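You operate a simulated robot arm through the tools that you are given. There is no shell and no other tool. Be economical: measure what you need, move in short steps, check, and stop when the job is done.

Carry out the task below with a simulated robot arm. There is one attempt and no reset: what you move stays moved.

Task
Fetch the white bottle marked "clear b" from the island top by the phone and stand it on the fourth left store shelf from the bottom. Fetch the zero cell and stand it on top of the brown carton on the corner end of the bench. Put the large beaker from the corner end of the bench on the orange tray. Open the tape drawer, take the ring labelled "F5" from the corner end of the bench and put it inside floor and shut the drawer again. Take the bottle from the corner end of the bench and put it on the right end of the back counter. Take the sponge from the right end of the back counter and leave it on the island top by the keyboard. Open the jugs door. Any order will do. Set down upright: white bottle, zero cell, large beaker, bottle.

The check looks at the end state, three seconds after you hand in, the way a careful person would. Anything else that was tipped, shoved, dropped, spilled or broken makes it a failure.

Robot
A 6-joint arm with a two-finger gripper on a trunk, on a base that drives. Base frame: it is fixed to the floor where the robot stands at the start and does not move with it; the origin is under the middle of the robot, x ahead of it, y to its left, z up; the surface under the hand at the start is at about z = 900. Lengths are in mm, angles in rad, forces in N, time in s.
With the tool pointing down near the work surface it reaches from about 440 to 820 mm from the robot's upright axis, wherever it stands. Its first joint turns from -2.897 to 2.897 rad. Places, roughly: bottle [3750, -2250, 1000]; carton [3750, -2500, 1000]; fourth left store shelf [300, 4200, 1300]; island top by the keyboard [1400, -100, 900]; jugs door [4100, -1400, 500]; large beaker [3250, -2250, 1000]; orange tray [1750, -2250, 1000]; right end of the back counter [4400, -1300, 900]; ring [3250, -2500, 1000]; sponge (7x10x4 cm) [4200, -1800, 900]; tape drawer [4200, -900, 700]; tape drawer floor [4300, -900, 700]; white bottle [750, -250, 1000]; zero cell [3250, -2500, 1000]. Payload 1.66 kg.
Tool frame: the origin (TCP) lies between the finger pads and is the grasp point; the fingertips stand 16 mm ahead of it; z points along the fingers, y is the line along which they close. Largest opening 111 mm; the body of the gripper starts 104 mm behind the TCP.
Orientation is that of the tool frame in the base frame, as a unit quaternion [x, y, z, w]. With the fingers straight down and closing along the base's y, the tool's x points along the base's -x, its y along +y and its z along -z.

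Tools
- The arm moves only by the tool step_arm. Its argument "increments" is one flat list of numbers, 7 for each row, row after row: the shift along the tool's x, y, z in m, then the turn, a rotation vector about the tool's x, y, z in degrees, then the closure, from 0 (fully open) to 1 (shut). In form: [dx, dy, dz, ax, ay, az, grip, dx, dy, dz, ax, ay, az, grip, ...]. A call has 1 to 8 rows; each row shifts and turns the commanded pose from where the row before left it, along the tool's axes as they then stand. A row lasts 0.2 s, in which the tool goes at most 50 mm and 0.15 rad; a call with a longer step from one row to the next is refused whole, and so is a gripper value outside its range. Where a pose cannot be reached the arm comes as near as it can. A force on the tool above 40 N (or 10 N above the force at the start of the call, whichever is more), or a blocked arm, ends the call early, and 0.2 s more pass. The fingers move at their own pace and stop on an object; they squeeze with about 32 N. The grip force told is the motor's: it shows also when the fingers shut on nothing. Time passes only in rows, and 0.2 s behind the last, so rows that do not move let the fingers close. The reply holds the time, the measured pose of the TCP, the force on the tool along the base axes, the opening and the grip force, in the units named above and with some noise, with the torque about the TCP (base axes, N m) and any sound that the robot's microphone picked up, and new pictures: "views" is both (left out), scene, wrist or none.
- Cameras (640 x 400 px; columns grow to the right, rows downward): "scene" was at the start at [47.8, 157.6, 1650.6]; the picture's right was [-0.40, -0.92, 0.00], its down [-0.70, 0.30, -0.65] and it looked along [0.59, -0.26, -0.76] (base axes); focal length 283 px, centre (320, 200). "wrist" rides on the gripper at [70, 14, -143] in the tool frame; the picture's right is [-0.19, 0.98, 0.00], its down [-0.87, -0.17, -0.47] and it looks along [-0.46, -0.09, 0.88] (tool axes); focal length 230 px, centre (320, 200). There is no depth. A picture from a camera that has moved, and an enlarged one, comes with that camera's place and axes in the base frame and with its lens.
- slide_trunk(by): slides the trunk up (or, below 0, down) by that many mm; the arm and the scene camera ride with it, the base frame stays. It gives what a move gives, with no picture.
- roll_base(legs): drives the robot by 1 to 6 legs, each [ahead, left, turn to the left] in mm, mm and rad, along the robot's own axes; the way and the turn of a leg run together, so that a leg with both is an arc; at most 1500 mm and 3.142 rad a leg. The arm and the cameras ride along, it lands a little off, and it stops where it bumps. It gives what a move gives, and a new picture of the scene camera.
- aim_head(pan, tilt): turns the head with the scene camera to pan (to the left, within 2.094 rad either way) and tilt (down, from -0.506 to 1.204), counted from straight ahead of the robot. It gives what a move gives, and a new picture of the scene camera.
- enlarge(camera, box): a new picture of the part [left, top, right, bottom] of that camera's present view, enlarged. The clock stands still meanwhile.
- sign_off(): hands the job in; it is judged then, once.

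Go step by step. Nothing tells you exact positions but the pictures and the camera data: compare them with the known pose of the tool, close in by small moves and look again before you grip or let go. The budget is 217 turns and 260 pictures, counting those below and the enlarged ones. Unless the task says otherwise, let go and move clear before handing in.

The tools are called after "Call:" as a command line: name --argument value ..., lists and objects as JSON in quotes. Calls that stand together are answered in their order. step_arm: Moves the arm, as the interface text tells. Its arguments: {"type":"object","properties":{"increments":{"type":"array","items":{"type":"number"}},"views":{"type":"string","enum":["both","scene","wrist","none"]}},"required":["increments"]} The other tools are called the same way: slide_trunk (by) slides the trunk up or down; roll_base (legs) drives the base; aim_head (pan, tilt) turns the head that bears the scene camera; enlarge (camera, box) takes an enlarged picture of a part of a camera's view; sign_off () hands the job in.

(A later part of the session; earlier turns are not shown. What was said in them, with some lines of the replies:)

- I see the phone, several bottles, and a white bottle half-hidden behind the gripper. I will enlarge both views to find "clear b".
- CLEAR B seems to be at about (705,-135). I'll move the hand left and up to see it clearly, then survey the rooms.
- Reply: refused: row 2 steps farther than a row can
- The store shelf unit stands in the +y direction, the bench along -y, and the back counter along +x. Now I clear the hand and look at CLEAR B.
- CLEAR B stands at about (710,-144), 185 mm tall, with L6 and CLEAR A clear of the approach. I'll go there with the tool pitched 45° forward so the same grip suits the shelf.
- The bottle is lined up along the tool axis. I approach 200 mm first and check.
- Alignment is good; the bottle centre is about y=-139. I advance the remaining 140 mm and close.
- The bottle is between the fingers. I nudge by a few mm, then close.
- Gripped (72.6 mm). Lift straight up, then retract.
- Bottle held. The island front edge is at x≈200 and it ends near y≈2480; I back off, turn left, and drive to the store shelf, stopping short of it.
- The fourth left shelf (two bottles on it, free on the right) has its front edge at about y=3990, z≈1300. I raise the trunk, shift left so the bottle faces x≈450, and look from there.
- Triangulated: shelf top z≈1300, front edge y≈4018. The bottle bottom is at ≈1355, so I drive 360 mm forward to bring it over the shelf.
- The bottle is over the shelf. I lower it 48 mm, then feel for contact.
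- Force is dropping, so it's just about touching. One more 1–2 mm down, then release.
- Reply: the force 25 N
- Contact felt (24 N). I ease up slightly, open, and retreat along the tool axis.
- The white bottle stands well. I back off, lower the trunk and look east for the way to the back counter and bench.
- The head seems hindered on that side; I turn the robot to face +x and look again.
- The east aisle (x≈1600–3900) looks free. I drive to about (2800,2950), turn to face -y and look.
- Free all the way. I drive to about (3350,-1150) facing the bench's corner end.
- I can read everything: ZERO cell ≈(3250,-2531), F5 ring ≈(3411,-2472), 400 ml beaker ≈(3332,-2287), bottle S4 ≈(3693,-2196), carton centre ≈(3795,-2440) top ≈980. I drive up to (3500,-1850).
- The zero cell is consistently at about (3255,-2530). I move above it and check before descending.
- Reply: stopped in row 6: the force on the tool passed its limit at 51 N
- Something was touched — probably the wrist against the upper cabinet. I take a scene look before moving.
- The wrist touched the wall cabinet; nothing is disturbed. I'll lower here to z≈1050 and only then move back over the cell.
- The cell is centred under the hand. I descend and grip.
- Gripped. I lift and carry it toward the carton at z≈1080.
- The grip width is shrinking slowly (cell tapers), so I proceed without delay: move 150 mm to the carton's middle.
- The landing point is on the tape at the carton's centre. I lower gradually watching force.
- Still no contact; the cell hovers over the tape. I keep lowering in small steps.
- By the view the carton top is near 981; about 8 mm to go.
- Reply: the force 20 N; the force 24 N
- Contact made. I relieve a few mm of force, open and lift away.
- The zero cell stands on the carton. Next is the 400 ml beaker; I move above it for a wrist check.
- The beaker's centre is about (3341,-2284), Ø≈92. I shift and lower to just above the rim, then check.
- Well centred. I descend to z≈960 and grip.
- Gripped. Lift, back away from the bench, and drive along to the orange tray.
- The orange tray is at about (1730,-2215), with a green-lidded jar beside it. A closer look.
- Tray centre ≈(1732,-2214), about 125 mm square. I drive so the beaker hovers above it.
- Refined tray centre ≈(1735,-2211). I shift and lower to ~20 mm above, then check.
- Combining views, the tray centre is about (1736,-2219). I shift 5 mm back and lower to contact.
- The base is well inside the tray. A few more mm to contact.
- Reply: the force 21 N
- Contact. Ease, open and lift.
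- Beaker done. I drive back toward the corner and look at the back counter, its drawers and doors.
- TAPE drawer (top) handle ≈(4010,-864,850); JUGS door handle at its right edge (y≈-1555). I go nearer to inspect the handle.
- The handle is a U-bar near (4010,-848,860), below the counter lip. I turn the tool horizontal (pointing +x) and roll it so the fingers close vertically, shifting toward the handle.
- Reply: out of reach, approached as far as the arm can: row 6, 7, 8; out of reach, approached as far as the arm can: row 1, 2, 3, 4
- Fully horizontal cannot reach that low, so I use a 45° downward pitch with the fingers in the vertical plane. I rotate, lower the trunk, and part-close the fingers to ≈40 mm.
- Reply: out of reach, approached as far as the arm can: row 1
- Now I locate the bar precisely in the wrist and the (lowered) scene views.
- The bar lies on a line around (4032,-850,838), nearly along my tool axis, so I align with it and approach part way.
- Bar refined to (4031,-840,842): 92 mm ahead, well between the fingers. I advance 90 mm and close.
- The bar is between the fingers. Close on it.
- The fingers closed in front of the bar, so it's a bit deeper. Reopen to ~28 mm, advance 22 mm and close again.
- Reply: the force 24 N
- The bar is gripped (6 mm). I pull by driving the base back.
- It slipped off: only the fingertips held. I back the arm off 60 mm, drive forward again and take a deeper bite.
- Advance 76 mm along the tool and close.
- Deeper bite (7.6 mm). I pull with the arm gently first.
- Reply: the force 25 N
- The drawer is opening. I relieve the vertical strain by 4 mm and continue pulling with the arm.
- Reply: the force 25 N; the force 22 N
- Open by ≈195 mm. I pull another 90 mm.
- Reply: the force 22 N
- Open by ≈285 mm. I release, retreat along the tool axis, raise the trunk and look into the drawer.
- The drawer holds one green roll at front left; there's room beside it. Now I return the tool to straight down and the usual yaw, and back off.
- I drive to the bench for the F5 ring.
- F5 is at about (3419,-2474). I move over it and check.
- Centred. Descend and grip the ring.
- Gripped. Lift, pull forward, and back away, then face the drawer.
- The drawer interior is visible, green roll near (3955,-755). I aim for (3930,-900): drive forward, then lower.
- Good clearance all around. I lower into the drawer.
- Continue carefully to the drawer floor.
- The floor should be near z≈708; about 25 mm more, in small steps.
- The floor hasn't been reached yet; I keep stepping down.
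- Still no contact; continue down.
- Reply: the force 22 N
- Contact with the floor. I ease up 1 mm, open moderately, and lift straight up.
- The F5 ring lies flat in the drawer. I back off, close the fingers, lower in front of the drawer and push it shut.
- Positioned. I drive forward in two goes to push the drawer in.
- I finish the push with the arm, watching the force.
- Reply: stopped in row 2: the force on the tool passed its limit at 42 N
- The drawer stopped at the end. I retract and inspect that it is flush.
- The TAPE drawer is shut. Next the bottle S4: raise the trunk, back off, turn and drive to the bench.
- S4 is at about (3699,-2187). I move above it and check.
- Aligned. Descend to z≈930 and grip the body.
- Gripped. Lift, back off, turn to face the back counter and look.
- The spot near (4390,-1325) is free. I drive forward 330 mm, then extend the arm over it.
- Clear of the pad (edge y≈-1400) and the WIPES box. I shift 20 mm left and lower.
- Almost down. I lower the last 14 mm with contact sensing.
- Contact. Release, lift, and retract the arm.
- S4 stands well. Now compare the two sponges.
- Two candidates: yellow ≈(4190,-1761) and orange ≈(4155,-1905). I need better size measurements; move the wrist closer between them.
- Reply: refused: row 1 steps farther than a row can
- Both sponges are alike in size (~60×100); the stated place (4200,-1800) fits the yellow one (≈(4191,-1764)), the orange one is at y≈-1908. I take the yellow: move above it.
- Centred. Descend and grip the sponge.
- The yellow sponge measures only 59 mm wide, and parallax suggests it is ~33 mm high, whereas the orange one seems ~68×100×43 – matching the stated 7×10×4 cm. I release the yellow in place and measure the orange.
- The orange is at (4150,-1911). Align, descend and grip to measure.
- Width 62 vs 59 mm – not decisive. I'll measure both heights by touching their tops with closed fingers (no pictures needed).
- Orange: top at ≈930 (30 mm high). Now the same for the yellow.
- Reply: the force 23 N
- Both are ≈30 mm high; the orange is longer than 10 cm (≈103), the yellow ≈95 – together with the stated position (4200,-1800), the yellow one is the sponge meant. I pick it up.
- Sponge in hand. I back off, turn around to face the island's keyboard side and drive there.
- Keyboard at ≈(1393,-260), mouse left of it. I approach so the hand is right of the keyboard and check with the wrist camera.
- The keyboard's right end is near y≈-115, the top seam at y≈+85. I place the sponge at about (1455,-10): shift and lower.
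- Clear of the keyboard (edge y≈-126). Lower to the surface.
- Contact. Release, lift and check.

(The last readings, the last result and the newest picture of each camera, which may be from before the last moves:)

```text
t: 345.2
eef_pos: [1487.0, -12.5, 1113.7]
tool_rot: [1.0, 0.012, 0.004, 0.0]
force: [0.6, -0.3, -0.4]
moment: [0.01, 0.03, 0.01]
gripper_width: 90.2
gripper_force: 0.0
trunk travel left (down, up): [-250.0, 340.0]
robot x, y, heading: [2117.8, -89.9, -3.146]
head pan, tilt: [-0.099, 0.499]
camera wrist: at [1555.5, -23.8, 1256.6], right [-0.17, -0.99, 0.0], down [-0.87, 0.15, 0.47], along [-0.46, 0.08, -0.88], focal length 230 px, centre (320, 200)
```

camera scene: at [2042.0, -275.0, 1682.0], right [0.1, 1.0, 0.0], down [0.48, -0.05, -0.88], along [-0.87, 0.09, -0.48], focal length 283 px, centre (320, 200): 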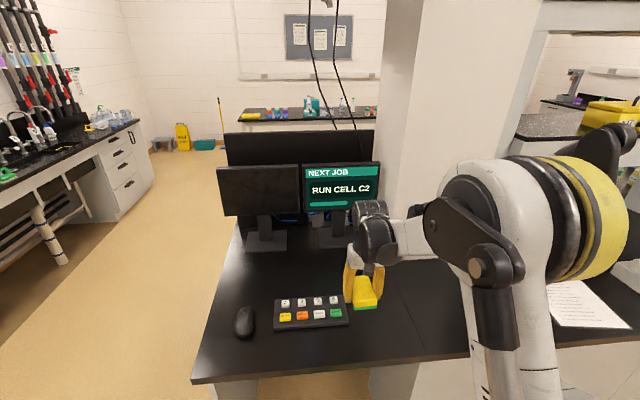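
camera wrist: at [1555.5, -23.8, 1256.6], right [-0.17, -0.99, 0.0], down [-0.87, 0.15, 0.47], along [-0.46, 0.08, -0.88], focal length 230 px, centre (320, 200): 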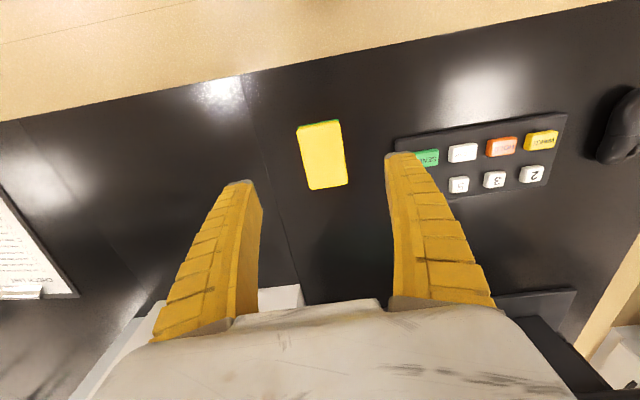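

The sponge lies beside the keyboard. Last: the JUGS door. I back off, turn around and drive to face its handle (y≈-1574).

Call:
roll_base --legs '[[-500, 0, 0], [0, 0, 1.57], [0, 0, 1.575], [550, 0, 0], [0, -740, 0], [0, -740, 0]]'

Call:
step_arm --increments '[0, 0, 0, 0, -7.5, 0, 0.5, 0, 0, 0, 0, -7.5, 0, 0.5, 0, 0, 0, 0, -7.5, 0, 0.5, 0, 0, 0, 0, -7.5, 0, 0.5, 0, 0, 0, 0, -7.5, 0, 0.5, 0, 0, 0, 0, -7.5, 0, 0.5]' --views "none"

Call:
slide_trunk --by -230

Call:
aim_head --pan -0.1 --tilt 0.6

```text
t: 365.8
eef_pos: [3853.6, -1599.5, 1113.5]
tool_rot: [-0.039, 0.999, 0.001, -0.003]
force: [-0.2, -0.3, -0.6]
moment: [0.01, 0.02, 0.02]
gripper_width: 89.7
gripper_force: 0.7
trunk travel left (down, up): [-250.0, 340.0]
robot x, y, heading: [3218.2, -1555.0, 0.054]
head pan, tilt: [-0.099, 0.499]
camera scene: at [3276.8, -1370.4, 1682.1], right [-0.05, -1.0, 0.0], down [-0.48, 0.02, -0.88], along [0.88, -0.04, -0.48], focal length 283 px, centre (320, 200)
```

scene: 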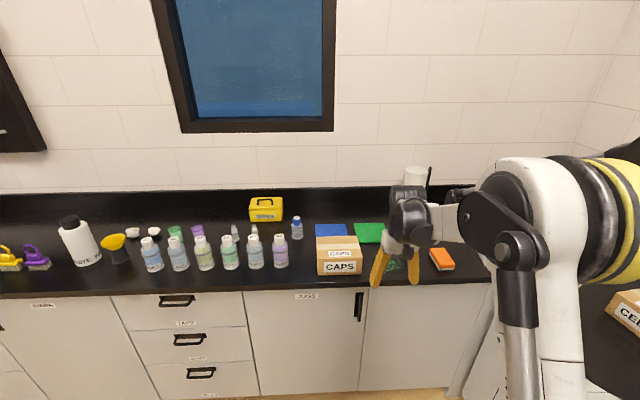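

```text
t: 367.2
eef_pos: [3853.2, -1600.5, 1112.5]
tool_rot: [-0.035, 0.924, 0.014, 0.38]
force: [0.1, 0.5, -0.4]
moment: [-0.02, -0.01, -0.01]
gripper_width: 57.7
gripper_force: 2.0
trunk travel left (down, up): [-250.0, 340.0]
robot x, y, heading: [3221.8, -1554.5, 0.052]
head pan, tilt: [-0.099, 0.499]
```

```text
t: 369.6
eef_pos: [3852.9, -1600.9, 881.8]
tool_rot: [-0.036, 0.925, 0.014, 0.379]
force: [0.2, -0.3, -0.2]
moment: [0.02, 0.01, 0.01]
gripper_width: 57.4
gripper_force: 1.6
trunk travel left (down, up): [-20.0, 570.0]
robot x, y, heading: [3221.8, -1555.0, 0.054]
head pan, tilt: [-0.099, 0.499]
```

```text
t: 370.3
eef_pos: [3853.6, -1600.6, 882.1]
tool_rot: [-0.036, 0.924, 0.014, 0.379]
force: [0.4, 0.6, 0.5]
moment: [0.01, 0.02, 0.06]
gripper_width: 57.8
gripper_force: 1.5
trunk travel left (down, up): [-20.0, 570.0]
robot x, y, heading: [3217.5, -1555.9, 0.051]
head pan, tilt: [-0.099, 0.6]
camera scene: at [3274.2, -1369.8, 1443.0], right [-0.05, -1.0, 0.0], down [-0.56, 0.03, -0.83], along [0.82, -0.04, -0.56], focal length 283 px, centre (320, 200)
```

scene: 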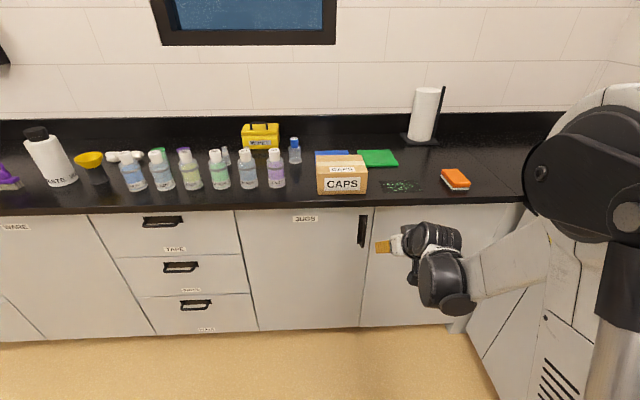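

Handle centre ≈(4056,-1557,765). I align the base so the tool axis points at it.

Call:
roll_base --legs '[[95, 71, -0.052]]'

Call:
step_arm --increments '[0, 0, 0.02, 0, 0, 0, 0.5]' --views "wrist"

```text
t: 371.5
eef_pos: [3941.4, -1562.4, 881.7]
tool_rot: [-0.01, 0.925, 0.003, 0.379]
force: [0.5, 0.5, -1.0]
moment: [0.02, -0.03, 0.01]
gripper_width: 57.6
gripper_force: 1.0
trunk travel left (down, up): [-20.0, 570.0]
robot x, y, heading: [3309.4, -1479.1, -0.002]
head pan, tilt: [-0.099, 0.6]
camera scene: at [3376.2, -1300.8, 1443.0], right [-0.1, -0.99, 0.0], down [-0.56, 0.06, -0.82], along [0.82, -0.08, -0.57], focal length 283 px, centre (320, 200)
```

scene: 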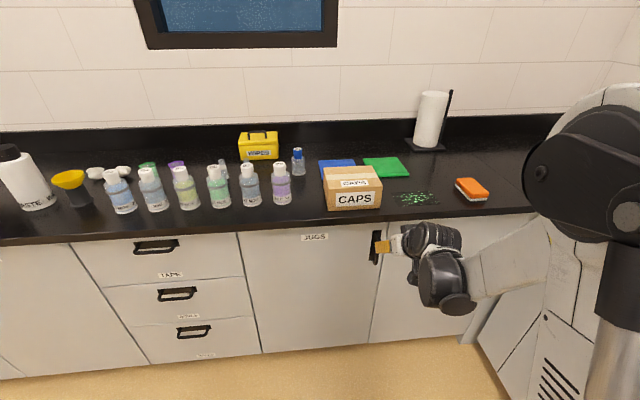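

```text
t: 371.9
eef_pos: [3954.8, -1562.2, 868.1]
tool_rot: [-0.01, 0.925, 0.003, 0.379]
force: [-0.9, -0.2, -0.1]
moment: [0.0, -0.01, -0.05]
gripper_width: 57.6
gripper_force: 1.4
trunk travel left (down, up): [-20.0, 570.0]
robot x, y, heading: [3312.0, -1477.8, -0.003]
head pan, tilt: [-0.099, 0.6]
camera wrist: at [3805.6, -1551.2, 921.1], right [0.11, 0.98, 0.13], down [0.29, -0.16, 0.94], along [0.95, -0.07, -0.3], focal length 230 px, centre (320, 200)
```

wrist: 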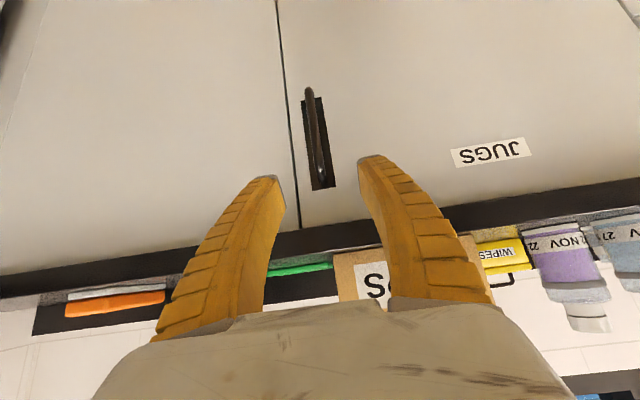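

The bar is right ahead (y≈-1564). I advance 146 mm along the tool and close.

Call:
step_arm --increments '[0, -0.004, 0.04, 0, 0, 0, 0.5, 0, 0, 0.04, 0, 0, 0, 0.5, 0, 0, 0.04, 0, 0, 0, 0.5, 0, 0, 0.026, 0, 0, 0, 0.5]' --views "wrist"

```text
t: 372.9
eef_pos: [4057.3, -1562.1, 762.6]
tool_rot: [-0.011, 0.925, 0.005, 0.379]
force: [0.2, -0.6, 0.5]
moment: [-0.02, 0.02, 0.03]
gripper_width: 57.8
gripper_force: 1.4
trunk travel left (down, up): [-20.0, 570.0]
robot x, y, heading: [3312.5, -1481.5, 0.002]
head pan, tilt: [-0.099, 0.6]
camera wrist: at [3907.6, -1551.5, 816.1], right [0.11, 0.98, 0.13], down [0.29, -0.16, 0.94], along [0.95, -0.07, -0.3], focal length 230 px, centre (320, 200)
```

wrist: 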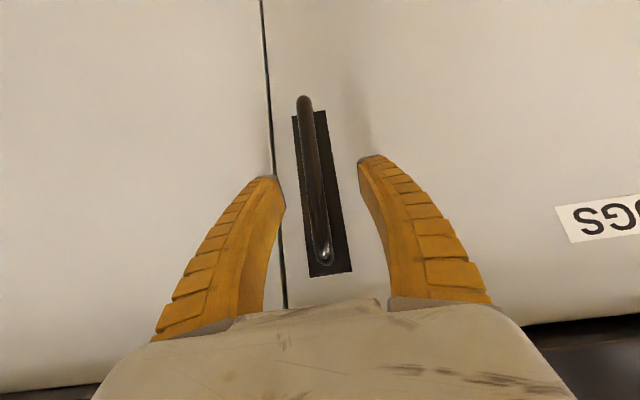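

I go 12 mm further toward the door for a deep bite, and close.

Call:
step_arm --increments '[-0.0085, -0.003, 0.0085, 0, 0, 0, 0.5, 0, 0, 0, 0, 0, 0, 1, 0, 0, 0, 0, 0, 0, 1, 0, 0, 0, 0, 0, 0, 1]' --views "wrist"

```text
t: 373.9
eef_pos: [4071.3, -1564.1, 764.0]
tool_rot: [-0.01, 0.925, 0.004, 0.38]
force: [-6.1, -0.2, -2.3]
moment: [0.06, 0.05, -0.1]
gripper_width: 0.0
gripper_force: 28.3
trunk travel left (down, up): [-20.0, 570.0]
robot x, y, heading: [3312.7, -1481.1, 0.007]
head pan, tilt: [-0.099, 0.6]
camera wrist: at [3919.7, -1554.1, 816.5], right [0.11, 0.98, 0.13], down [0.29, -0.16, 0.94], along [0.95, -0.07, -0.3], focal length 230 px, centre (320, 200)
```

wrist: 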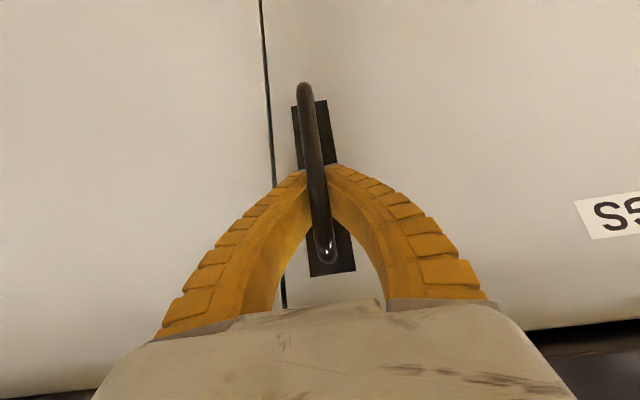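

The fingers have closed behind the bar — it is hooked. I now swing the door by driving the base on an arc about the hinge (≈(4093,-1098)).

Call:
roll_base --legs '[[-38, 78, -0.1], [-38, 78, -0.1]]'

```text
t: 375.7
eef_pos: [3979.3, -1550.3, 764.2]
tool_rot: [0.082, 0.922, -0.034, 0.378]
force: [-0.9, -1.2, 0.7]
moment: [-0.02, 0.03, 0.01]
gripper_width: 0.0
gripper_force: 28.7
trunk travel left (down, up): [-20.0, 570.0]
robot x, y, heading: [3247.9, -1320.6, -0.2]
head pan, tilt: [-0.099, 0.6]
camera scene: at [3350.0, -1155.8, 1443.0], right [-0.29, -0.96, 0.0], down [-0.54, 0.17, -0.83], along [0.79, -0.24, -0.56], focal length 283 px, centre (320, 200)
```

scene: 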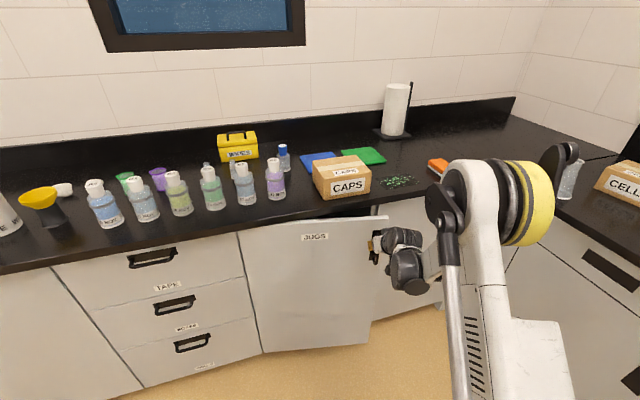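

The arc works exactly. I continue by another 0.6 rad.

Call:
roll_base --legs '[[-38, 78, -0.1], [-38, 78, -0.1], [-38, 78, -0.1], [-38, 78, -0.1], [-38, 78, -0.1], [-38, 78, -0.1]]'

```text
t: 380.6
eef_pos: [3740.7, -1409.2, 763.6]
tool_rot: [0.352, 0.855, -0.142, 0.352]
force: [3.4, 2.3, -1.8]
moment: [-0.15, -0.06, -0.33]
gripper_width: 6.0
gripper_force: 29.4
trunk travel left (down, up): [-20.0, 570.0]
robot x, y, heading: [3271.4, -805.1, -0.805]
head pan, tilt: [-0.099, 0.6]
stopped in leg 6: the force on the tool passed its limit at 43 N (the readings are from after the stop); the commanded pose is now the measured one
camera scene: at [3448.9, -729.9, 1443.0], right [-0.79, -0.62, 0.0], down [-0.35, 0.44, -0.82], along [0.51, -0.65, -0.57], focal length 283 px, centre (320, 200)
```

scene: 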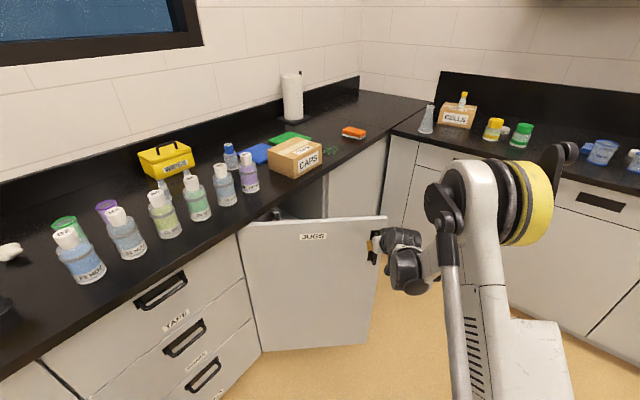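

Door at ≈46°, a little radial strain. I correct a few mm toward the hinge and continue.

Call:
roll_base --legs '[[0, 5, 0], [-39, 79, -0.1], [-39, 79, -0.1], [-39, 79, -0.1], [-39, 79, -0.1]]'

```text
t: 384.1
eef_pos: [3655.7, -1247.7, 763.3]
tool_rot: [0.511, 0.771, -0.209, 0.317]
force: [-0.7, -0.4, 0.3]
moment: [-0.04, -0.03, 0.08]
gripper_width: 0.0
gripper_force: 29.3
trunk travel left (down, up): [-20.0, 570.0]
robot x, y, heading: [3453.2, -508.2, -1.189]
head pan, tilt: [-0.099, 0.6]
stopped in leg 5: the force on the tool passed its limit at 42 N (the readings are from after the stop); the commanded pose is now the measured one
camera scene: at [3644.3, -509.1, 1443.0], right [-0.96, -0.28, 0.0], down [-0.16, 0.54, -0.83], along [0.23, -0.79, -0.56], focal length 283 px, centre (320, 200)
```

scene: 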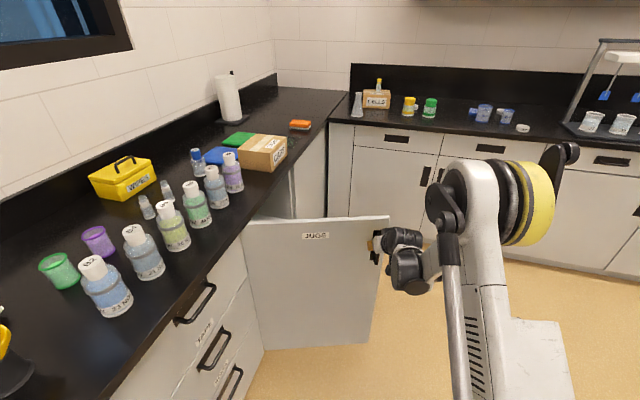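

Door ≈68°. Three more small arcs toward ≈85°.

Call:
roll_base --legs '[[0, -4, 0], [-38, 78, -0.1], [-38, 78, -0.1], [-38, 78, -0.1]]'

```text
t: 386.9
eef_pos: [3630.2, -1112.7, 764.7]
tool_rot: [0.619, 0.688, -0.253, 0.282]
force: [38.9, -2.0, -2.2]
moment: [0.26, -0.25, -0.71]
gripper_width: 6.3
gripper_force: 29.4
trunk travel left (down, up): [-20.0, 570.0]
robot x, y, heading: [3647.0, -347.8, -1.484]
head pan, tilt: [-0.099, 0.6]
camera scene: at [3834.9, -404.8, 1442.6], right [-1.0, 0.02, 0.0], down [0.01, 0.57, -0.82], along [-0.02, -0.82, -0.57], focal length 283 px, centre (320, 200)
```

scene: 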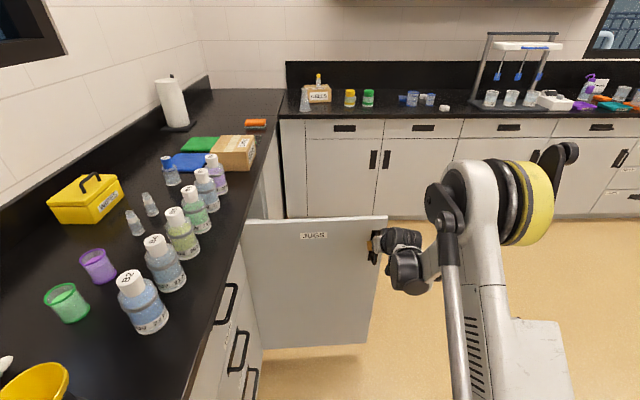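

Door is open to ≈86°. I relieve the strain, open the fingers and back away from the handle.

Call:
roll_base --legs '[[0, 6, 0]]'

Call:
step_arm --increments '[0, 0, 0, 0, 0, 0, 0.5, 0, 0, 0, 0, 0, 0, 0.5, 0, 0, 0, 0, 0, 0, 0.5, 0, 0, -0.03, 0, 0, 0, 0.5, 0, 0, -0.045, 0, 0, 0, 0.5, 0, 0, -0.045, 0, 0, 0, 0.5, 0, 0, -0.045, 0, 0, 0, 0.5]' --views "scene"

```text
t: 387.6
eef_pos: [3632.5, -1112.0, 764.5]
tool_rot: [0.62, 0.687, -0.254, 0.282]
force: [-7.0, -0.1, 1.5]
moment: [0.06, 0.02, 0.01]
gripper_width: 0.2
gripper_force: 28.7
trunk travel left (down, up): [-20.0, 570.0]
robot x, y, heading: [3656.3, -349.2, -1.487]
head pan, tilt: [-0.099, 0.6]
camera scene: at [3837.0, -403.8, 1443.1], right [-1.0, 0.02, 0.0], down [0.01, 0.56, -0.83], along [-0.01, -0.82, -0.56], focal length 283 px, centre (320, 200)
```

scene: 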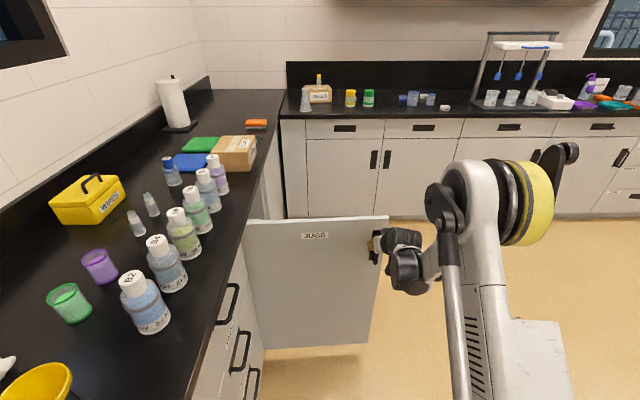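

```text
t: 389.2
eef_pos: [3619.1, -999.7, 882.1]
tool_rot: [0.619, 0.688, -0.253, 0.282]
force: [-0.8, 0.5, 0.8]
moment: [0.03, -0.01, 0.01]
gripper_width: 57.6
gripper_force: 1.5
trunk travel left (down, up): [-20.0, 570.0]
robot x, y, heading: [3656.2, -348.2, -1.488]
head pan, tilt: [-0.099, 0.6]
camera scene: at [3837.7, -403.7, 1443.0], right [-1.0, 0.02, 0.0], down [0.01, 0.56, -0.83], along [-0.01, -0.83, -0.56], focal length 283 px, centre (320, 200)
```

scene: 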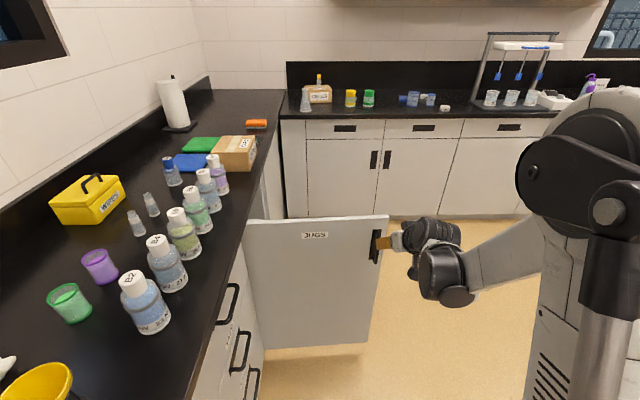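

The door stands open on its own. I move clear and take a final look.

Call:
roll_base --legs '[[-350, 0, 0]]'

Call:
enlarge --camera "scene" --box '[100, 50, 440, 300]'

```text
t: 391.4
eef_pos: [3591.8, -654.3, 882.0]
tool_rot: [0.619, 0.687, -0.254, 0.283]
force: [-0.6, 0.7, -1.1]
moment: [0.0, 0.0, 0.01]
gripper_width: 57.4
gripper_force: 1.4
trunk travel left (down, up): [-20.0, 570.0]
robot x, y, heading: [3625.1, -3.0, -1.488]
head pan, tilt: [-0.099, 0.6]
camera scene: at [3809.2, -57.9, 1443.0], right [-1.0, 0.02, 0.0], down [0.01, 0.56, -0.83], along [-0.01, -0.83, -0.56], focal length 283 px, centre (320, 200)
```

scene: 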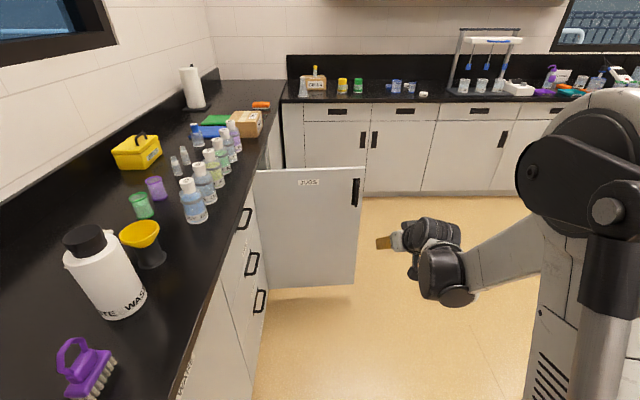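

```text
1.60 times, centred on (270, 175) of scene
camera zoom: at [3809.2, -57.9, 1443.0], right [-1.0, 0.02, 0.0], down [0.01, 0.56, -0.83], along [-0.01, -0.83, -0.56], focal length 453 px, centre (400, 240)
```

zoom: 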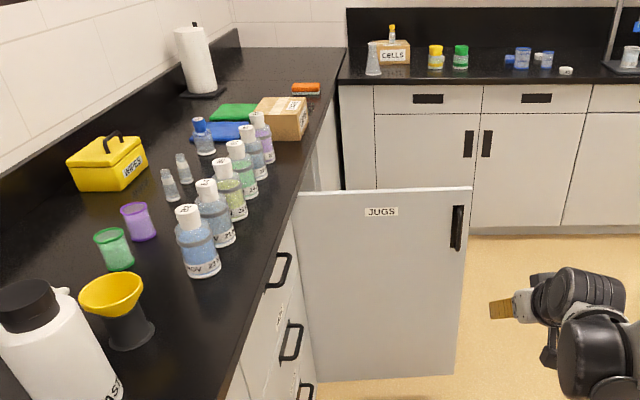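

Everything is in place: the door is open, the TAPE drawer is shut, the zero cell is upright on the carton, and S4 is standing on the counter. The arm is clear, so I hand in.

Call:
sign_off

```text
The job is handed in.
```

I handed the job in with all seven tasks carried out, but which sponge to take was a judgement call. There were two sponges on the right end of the back counter. I took the yellow one because it lay closest to the position you gave. Neither measured exactly 7x10x4 cm.

- **White bottle "clear b":** standing on the fourth left store shelf.
- **Zero cell:** standing on top of the brown carton.
- **Large beaker:** standing on the orange tray.
- **Ring F5:** lying in the tape drawer, with the drawer shut again.
- **Bottle:** I took this to be the blue-capped one labelled "S4". It stands on the right end of the back counter.
- **Sponge:** the yellow one is beside the keyboard on the island top. I briefly gripped the orange one to measure it and left it where it was.
- **Jugs door:** open to about 86 degrees.

The wrist bumped the wall cabinet above the bench once early on. Nothing inside it or on the bench moved that I could see.
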